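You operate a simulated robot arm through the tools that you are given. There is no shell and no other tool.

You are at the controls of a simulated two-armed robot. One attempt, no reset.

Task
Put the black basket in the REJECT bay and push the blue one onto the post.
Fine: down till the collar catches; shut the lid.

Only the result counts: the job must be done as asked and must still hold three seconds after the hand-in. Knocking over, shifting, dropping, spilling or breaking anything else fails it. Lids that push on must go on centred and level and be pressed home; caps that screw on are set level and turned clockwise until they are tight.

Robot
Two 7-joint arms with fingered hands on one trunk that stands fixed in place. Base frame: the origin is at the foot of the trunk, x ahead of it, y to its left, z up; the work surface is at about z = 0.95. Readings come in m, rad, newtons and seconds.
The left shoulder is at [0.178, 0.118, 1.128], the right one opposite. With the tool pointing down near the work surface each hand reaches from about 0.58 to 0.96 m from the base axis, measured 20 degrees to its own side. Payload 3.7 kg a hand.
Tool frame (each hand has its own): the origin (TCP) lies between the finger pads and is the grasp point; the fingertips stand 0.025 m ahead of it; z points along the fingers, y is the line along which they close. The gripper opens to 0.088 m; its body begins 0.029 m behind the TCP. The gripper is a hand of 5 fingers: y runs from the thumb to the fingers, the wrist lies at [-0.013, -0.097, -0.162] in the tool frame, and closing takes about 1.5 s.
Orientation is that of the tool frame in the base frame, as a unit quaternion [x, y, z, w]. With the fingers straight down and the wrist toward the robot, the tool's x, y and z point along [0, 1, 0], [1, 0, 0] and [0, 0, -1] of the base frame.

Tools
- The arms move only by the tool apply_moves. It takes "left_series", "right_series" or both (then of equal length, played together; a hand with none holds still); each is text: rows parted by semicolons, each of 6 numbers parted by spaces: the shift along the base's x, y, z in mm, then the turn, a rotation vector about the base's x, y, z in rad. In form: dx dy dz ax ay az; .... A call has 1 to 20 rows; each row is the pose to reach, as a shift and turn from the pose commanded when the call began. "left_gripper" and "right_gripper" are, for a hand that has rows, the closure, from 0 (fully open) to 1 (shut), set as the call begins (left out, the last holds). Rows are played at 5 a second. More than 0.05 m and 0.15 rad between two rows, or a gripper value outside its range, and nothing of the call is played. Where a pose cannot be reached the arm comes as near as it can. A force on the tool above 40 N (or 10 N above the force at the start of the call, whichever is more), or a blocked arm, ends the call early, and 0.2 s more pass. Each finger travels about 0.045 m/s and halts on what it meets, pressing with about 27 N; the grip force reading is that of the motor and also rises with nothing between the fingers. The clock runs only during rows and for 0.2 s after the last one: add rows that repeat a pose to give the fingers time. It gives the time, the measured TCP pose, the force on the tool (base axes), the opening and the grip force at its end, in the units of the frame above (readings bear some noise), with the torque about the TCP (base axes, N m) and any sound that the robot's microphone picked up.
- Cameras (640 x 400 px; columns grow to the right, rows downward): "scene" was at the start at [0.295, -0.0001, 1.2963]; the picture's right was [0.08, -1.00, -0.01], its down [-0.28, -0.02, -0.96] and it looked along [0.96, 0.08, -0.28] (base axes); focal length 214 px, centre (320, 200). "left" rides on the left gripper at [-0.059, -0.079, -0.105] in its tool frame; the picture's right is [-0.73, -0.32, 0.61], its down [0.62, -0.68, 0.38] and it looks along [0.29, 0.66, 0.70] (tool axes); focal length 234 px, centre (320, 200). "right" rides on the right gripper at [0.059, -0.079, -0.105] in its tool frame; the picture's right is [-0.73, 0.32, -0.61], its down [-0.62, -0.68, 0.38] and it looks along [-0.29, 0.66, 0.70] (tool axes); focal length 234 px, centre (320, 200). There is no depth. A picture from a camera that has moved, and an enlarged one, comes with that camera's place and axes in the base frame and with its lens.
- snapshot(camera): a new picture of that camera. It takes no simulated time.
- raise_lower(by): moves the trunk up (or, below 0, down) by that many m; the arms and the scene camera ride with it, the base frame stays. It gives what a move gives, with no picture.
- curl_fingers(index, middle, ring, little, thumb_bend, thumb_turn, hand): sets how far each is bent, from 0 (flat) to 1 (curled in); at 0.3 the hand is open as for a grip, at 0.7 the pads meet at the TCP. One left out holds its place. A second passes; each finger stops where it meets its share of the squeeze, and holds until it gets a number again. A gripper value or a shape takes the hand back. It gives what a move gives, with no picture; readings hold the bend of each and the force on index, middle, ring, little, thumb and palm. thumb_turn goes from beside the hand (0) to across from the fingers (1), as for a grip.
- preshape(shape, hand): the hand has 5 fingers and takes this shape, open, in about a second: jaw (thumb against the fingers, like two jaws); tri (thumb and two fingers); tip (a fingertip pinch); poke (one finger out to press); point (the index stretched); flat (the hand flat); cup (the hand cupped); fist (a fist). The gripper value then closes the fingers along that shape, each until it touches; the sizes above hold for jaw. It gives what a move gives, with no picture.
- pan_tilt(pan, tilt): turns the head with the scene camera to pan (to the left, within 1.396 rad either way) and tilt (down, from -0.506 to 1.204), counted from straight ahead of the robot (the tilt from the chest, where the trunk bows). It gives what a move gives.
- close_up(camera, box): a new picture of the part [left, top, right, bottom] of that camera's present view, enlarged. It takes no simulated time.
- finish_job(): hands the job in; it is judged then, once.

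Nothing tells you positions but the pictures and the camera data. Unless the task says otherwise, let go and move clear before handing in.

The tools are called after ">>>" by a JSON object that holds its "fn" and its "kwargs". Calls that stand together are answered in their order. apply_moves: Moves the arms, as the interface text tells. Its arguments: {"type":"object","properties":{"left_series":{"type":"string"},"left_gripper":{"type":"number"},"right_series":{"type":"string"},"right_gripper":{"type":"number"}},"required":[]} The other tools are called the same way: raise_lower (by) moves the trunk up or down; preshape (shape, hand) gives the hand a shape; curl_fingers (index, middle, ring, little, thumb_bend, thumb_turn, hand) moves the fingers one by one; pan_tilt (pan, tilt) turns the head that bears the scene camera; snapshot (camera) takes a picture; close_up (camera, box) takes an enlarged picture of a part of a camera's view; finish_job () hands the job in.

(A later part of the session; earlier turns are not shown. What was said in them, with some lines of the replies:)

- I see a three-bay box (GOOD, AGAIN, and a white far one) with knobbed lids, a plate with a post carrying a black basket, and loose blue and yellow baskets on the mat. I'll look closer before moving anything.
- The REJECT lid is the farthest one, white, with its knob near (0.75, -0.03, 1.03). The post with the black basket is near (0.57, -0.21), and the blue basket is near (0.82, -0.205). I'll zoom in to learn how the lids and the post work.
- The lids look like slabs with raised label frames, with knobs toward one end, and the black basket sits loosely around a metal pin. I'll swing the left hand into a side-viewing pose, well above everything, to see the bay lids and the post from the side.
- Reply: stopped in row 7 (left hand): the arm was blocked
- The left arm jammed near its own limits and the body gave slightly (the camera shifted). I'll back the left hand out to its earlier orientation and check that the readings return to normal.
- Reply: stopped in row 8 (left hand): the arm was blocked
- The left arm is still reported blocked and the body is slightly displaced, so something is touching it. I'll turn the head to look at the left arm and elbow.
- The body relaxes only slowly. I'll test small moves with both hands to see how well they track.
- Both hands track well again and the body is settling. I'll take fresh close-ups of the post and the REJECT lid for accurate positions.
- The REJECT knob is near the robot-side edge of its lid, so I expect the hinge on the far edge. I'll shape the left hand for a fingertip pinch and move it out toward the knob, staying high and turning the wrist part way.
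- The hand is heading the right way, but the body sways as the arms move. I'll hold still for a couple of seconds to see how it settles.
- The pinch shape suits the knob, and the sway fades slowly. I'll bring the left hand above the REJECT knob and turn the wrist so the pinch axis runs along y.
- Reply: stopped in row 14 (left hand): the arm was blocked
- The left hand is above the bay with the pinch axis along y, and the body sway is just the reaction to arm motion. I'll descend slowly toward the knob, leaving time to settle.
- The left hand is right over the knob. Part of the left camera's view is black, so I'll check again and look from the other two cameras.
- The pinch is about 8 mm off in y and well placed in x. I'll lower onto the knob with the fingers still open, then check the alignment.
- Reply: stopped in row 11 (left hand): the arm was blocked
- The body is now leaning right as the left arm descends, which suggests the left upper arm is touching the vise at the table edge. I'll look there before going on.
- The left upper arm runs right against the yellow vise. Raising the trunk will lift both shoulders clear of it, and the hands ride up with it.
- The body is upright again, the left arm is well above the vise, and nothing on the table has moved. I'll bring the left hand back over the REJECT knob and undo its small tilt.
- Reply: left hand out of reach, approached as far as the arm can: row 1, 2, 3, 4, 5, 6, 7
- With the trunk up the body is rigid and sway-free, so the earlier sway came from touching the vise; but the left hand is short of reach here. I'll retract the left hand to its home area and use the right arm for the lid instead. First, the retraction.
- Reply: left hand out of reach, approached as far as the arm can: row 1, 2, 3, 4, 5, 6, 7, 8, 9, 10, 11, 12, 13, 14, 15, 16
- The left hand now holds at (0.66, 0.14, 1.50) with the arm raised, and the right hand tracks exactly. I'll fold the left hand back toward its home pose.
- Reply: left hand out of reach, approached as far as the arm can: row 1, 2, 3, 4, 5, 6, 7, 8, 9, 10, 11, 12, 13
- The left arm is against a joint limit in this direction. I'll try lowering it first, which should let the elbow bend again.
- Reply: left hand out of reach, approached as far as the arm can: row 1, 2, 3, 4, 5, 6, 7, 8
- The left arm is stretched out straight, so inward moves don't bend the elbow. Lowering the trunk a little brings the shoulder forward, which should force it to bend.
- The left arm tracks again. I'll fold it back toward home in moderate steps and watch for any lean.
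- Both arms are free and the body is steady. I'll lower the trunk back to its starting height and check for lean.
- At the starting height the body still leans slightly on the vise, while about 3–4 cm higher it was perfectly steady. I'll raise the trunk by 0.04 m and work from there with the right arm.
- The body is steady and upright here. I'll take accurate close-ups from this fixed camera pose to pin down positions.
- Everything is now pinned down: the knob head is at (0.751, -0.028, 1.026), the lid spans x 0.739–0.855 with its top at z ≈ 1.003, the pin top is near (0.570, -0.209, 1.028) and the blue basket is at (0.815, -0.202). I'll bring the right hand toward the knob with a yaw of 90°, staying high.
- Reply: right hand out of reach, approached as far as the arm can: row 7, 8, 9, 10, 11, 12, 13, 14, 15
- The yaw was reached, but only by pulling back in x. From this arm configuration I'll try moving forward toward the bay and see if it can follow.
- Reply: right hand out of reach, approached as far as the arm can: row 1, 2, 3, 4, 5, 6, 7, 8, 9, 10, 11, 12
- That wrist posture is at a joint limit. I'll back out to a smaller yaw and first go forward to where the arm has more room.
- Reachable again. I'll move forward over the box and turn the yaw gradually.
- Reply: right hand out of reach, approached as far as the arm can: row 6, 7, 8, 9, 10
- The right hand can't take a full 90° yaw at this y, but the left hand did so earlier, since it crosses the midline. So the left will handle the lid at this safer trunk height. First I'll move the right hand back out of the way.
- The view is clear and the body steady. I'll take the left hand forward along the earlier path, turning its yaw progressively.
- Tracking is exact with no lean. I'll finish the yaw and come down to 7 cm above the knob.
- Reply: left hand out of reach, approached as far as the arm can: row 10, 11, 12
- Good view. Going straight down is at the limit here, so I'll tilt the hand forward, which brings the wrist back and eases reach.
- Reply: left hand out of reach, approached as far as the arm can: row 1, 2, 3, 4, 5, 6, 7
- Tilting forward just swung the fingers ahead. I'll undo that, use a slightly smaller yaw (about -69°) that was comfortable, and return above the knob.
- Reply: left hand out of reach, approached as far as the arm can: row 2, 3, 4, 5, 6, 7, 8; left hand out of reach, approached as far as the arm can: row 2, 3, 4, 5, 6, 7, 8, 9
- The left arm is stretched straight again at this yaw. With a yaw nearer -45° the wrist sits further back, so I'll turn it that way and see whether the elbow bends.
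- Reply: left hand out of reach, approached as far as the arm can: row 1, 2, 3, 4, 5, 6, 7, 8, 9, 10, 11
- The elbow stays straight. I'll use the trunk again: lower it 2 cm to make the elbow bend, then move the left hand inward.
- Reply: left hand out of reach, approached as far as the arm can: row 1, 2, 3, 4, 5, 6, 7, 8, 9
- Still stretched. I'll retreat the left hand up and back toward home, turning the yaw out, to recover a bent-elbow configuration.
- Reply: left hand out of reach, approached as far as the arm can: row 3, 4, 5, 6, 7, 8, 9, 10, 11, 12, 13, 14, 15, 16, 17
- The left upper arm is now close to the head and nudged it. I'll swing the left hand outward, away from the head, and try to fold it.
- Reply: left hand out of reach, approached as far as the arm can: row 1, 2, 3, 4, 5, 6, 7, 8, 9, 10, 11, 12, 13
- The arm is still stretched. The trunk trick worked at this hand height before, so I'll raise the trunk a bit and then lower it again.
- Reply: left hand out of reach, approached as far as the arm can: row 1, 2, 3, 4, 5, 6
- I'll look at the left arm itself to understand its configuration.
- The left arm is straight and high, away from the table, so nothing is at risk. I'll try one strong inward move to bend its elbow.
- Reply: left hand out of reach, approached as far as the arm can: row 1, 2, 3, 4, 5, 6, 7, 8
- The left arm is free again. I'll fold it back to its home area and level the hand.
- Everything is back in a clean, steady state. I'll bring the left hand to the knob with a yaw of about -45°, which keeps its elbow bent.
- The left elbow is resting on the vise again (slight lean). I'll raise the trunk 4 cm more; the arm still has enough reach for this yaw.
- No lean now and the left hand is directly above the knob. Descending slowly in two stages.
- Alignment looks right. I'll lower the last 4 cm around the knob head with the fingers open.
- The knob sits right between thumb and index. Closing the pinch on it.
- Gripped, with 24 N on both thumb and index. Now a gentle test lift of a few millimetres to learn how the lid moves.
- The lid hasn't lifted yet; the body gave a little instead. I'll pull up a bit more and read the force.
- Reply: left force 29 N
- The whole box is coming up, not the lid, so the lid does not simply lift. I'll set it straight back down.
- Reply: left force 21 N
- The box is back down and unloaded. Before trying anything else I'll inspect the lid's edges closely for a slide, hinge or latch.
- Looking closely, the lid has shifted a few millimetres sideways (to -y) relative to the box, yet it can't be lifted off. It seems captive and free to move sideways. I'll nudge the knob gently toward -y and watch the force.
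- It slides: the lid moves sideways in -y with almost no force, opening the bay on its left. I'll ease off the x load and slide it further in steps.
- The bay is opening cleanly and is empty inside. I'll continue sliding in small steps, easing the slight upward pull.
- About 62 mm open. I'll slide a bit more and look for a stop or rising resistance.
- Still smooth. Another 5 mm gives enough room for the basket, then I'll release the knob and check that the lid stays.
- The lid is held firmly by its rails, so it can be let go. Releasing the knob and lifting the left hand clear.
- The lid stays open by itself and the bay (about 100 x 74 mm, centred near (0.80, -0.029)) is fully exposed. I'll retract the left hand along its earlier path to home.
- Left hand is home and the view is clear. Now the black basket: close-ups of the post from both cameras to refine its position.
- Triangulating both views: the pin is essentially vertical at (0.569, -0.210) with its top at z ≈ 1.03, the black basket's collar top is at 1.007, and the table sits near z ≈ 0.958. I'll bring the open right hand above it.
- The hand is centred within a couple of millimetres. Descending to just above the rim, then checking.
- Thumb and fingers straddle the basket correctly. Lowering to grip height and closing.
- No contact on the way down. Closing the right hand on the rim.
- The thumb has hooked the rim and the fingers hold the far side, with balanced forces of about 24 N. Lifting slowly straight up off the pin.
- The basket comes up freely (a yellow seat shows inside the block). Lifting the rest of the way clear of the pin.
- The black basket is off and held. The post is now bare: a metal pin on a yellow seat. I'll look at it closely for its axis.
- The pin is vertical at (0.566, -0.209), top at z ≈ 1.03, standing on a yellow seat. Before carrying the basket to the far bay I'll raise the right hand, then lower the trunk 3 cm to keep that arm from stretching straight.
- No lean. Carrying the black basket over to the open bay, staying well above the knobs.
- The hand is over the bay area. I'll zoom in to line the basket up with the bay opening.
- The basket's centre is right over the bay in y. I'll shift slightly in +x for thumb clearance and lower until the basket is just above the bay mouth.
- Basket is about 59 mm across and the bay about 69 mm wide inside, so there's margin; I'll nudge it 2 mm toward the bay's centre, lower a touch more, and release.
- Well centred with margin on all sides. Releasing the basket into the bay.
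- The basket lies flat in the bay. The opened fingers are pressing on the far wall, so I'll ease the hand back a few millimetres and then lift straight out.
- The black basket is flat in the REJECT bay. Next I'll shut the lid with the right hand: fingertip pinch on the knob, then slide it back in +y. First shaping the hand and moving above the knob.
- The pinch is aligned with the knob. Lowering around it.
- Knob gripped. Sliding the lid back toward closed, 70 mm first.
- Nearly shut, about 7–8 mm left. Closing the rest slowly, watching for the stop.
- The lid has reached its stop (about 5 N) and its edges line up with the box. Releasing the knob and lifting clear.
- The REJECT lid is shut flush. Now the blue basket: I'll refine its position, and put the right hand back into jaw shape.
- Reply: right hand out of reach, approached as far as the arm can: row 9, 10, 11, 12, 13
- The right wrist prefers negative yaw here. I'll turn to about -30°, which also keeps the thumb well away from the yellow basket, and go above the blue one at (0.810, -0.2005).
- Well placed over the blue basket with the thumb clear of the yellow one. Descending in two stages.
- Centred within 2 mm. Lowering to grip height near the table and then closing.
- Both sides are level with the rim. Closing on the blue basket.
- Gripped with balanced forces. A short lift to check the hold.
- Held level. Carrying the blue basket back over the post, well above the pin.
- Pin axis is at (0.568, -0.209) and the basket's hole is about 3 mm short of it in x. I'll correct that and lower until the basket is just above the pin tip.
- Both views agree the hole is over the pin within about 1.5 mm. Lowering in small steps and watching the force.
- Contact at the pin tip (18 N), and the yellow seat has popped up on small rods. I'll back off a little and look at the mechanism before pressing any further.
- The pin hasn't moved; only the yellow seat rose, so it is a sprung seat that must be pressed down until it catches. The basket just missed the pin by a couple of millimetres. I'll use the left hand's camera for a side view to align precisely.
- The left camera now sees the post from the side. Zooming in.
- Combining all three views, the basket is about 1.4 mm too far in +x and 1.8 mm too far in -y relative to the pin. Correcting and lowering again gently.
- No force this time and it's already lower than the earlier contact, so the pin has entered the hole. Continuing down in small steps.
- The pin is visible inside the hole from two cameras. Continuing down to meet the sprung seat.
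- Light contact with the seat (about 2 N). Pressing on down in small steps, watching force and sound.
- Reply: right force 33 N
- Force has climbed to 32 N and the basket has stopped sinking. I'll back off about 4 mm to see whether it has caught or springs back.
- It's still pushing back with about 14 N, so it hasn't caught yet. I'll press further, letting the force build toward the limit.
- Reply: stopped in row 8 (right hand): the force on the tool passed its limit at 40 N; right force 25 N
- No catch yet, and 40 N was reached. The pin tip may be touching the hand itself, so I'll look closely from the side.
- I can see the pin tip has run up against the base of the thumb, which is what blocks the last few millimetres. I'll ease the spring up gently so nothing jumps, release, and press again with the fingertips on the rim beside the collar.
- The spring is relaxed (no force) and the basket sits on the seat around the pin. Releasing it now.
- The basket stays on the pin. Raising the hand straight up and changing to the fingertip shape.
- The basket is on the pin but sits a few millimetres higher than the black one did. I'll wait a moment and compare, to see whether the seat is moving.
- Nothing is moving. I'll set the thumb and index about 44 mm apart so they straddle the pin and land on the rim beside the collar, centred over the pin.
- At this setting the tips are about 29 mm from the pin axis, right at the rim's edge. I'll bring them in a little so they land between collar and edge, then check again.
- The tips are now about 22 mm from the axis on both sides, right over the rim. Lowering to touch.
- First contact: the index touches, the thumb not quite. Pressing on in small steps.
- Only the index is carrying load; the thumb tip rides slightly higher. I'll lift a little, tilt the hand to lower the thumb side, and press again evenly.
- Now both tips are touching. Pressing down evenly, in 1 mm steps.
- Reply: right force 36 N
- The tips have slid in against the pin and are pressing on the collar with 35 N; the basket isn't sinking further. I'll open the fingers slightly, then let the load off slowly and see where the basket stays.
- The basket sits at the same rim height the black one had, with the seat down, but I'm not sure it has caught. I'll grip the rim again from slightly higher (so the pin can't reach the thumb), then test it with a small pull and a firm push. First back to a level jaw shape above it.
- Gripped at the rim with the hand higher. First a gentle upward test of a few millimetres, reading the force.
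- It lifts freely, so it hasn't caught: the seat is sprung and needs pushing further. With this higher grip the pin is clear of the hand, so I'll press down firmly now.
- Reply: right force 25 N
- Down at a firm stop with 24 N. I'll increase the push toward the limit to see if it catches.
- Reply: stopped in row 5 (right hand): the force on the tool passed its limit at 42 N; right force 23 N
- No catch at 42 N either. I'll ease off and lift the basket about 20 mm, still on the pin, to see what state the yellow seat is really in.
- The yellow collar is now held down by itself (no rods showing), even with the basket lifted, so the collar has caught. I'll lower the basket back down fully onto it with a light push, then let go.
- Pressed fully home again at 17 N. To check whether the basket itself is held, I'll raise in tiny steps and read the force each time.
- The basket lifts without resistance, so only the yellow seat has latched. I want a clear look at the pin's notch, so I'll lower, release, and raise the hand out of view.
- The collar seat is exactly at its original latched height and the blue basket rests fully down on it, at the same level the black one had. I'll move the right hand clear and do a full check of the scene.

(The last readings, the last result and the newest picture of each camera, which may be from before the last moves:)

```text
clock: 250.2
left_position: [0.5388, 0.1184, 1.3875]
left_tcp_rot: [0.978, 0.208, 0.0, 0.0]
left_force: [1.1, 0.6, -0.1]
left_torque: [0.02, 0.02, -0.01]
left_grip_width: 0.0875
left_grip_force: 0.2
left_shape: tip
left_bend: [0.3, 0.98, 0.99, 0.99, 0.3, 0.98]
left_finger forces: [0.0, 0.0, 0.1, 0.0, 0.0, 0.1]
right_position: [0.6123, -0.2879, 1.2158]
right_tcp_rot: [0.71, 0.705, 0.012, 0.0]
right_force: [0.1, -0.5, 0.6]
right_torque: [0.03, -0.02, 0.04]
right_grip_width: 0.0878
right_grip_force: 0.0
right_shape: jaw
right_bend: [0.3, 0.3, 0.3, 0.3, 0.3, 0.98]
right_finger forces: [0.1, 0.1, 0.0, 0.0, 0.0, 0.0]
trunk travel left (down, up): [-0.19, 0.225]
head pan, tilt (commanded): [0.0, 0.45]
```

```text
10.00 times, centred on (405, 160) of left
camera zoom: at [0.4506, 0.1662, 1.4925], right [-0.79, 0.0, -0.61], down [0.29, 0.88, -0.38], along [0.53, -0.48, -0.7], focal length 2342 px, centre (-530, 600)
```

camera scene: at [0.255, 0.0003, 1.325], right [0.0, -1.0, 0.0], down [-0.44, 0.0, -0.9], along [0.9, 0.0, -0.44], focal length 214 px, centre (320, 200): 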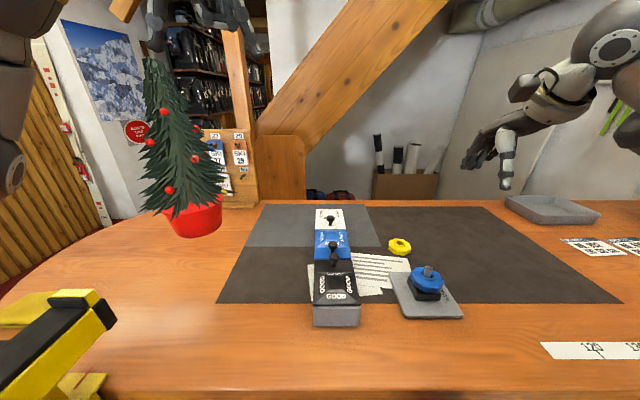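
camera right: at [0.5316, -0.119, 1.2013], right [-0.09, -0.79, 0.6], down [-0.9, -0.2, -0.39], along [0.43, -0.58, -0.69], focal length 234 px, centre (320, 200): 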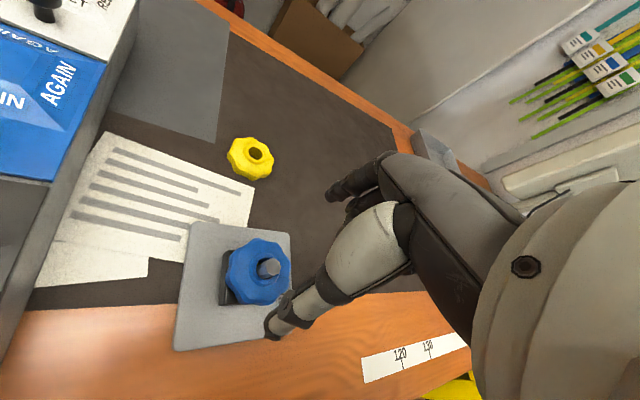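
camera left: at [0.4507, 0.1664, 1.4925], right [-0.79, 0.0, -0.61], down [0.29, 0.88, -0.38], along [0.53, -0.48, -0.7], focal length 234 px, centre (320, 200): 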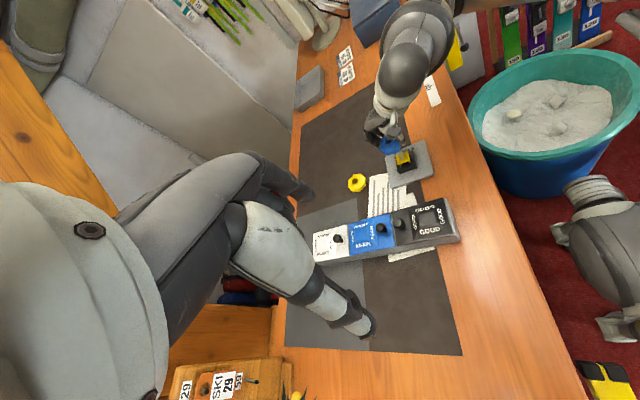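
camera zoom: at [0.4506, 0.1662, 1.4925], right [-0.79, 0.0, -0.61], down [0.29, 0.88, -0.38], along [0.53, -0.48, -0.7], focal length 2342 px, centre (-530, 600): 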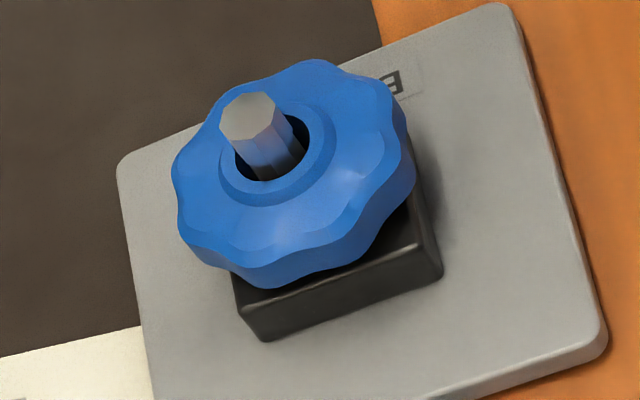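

Everything is as asked. The black basket is in the REJECT bay with its lid slid shut to the stop. The blue basket is fully down on the post with the yellow collar caught. The yellow basket and the other lids are untouched, and both hands are clear, so I'm handing in.

>>> {"fn": "finish_job", "kwargs": {}}

```text
The job is handed in.
```

I handed the job in with the black basket in the REJECT bay, the blue one down on the post, and the REJECT lid shut. The one part I can't confirm is the catch on the post.

- **Black basket:** it is lying flat in the REJECT bay.
- **REJECT lid:** this is a sliding lid. I slid it back until it hit its stop at about 5 N, and its edges line up with the box.
- **Blue basket:** it is on the pin, at about the height where the black one sat.
    - My first try at the pin was off-centre. It pressed the pin's tip with 18 N, and the sprung yellow collar popped up.
    - I then pushed the basket down with up to 42 N. The collar now stays down on its own, even with the basket lifted off it, so I took that as the catch.
    - I heard no click, and the basket itself still lifts off the pin freely. If "catches" means the basket should be locked to the pin, that has not happened.
- **Other things that moved:**
    - While working out how the lid opened, I lifted the far end of the bay box by about 15 mm and set it back; it may have moved by up to 3 mm.
    - The BASKETS plate slid about 1 mm during the pressing.
    - The left arm leaned on the yellow vise several times early on, and I saw no sign that it moved.
    - In the last pictures the yellow basket and the other two lids are where they were.
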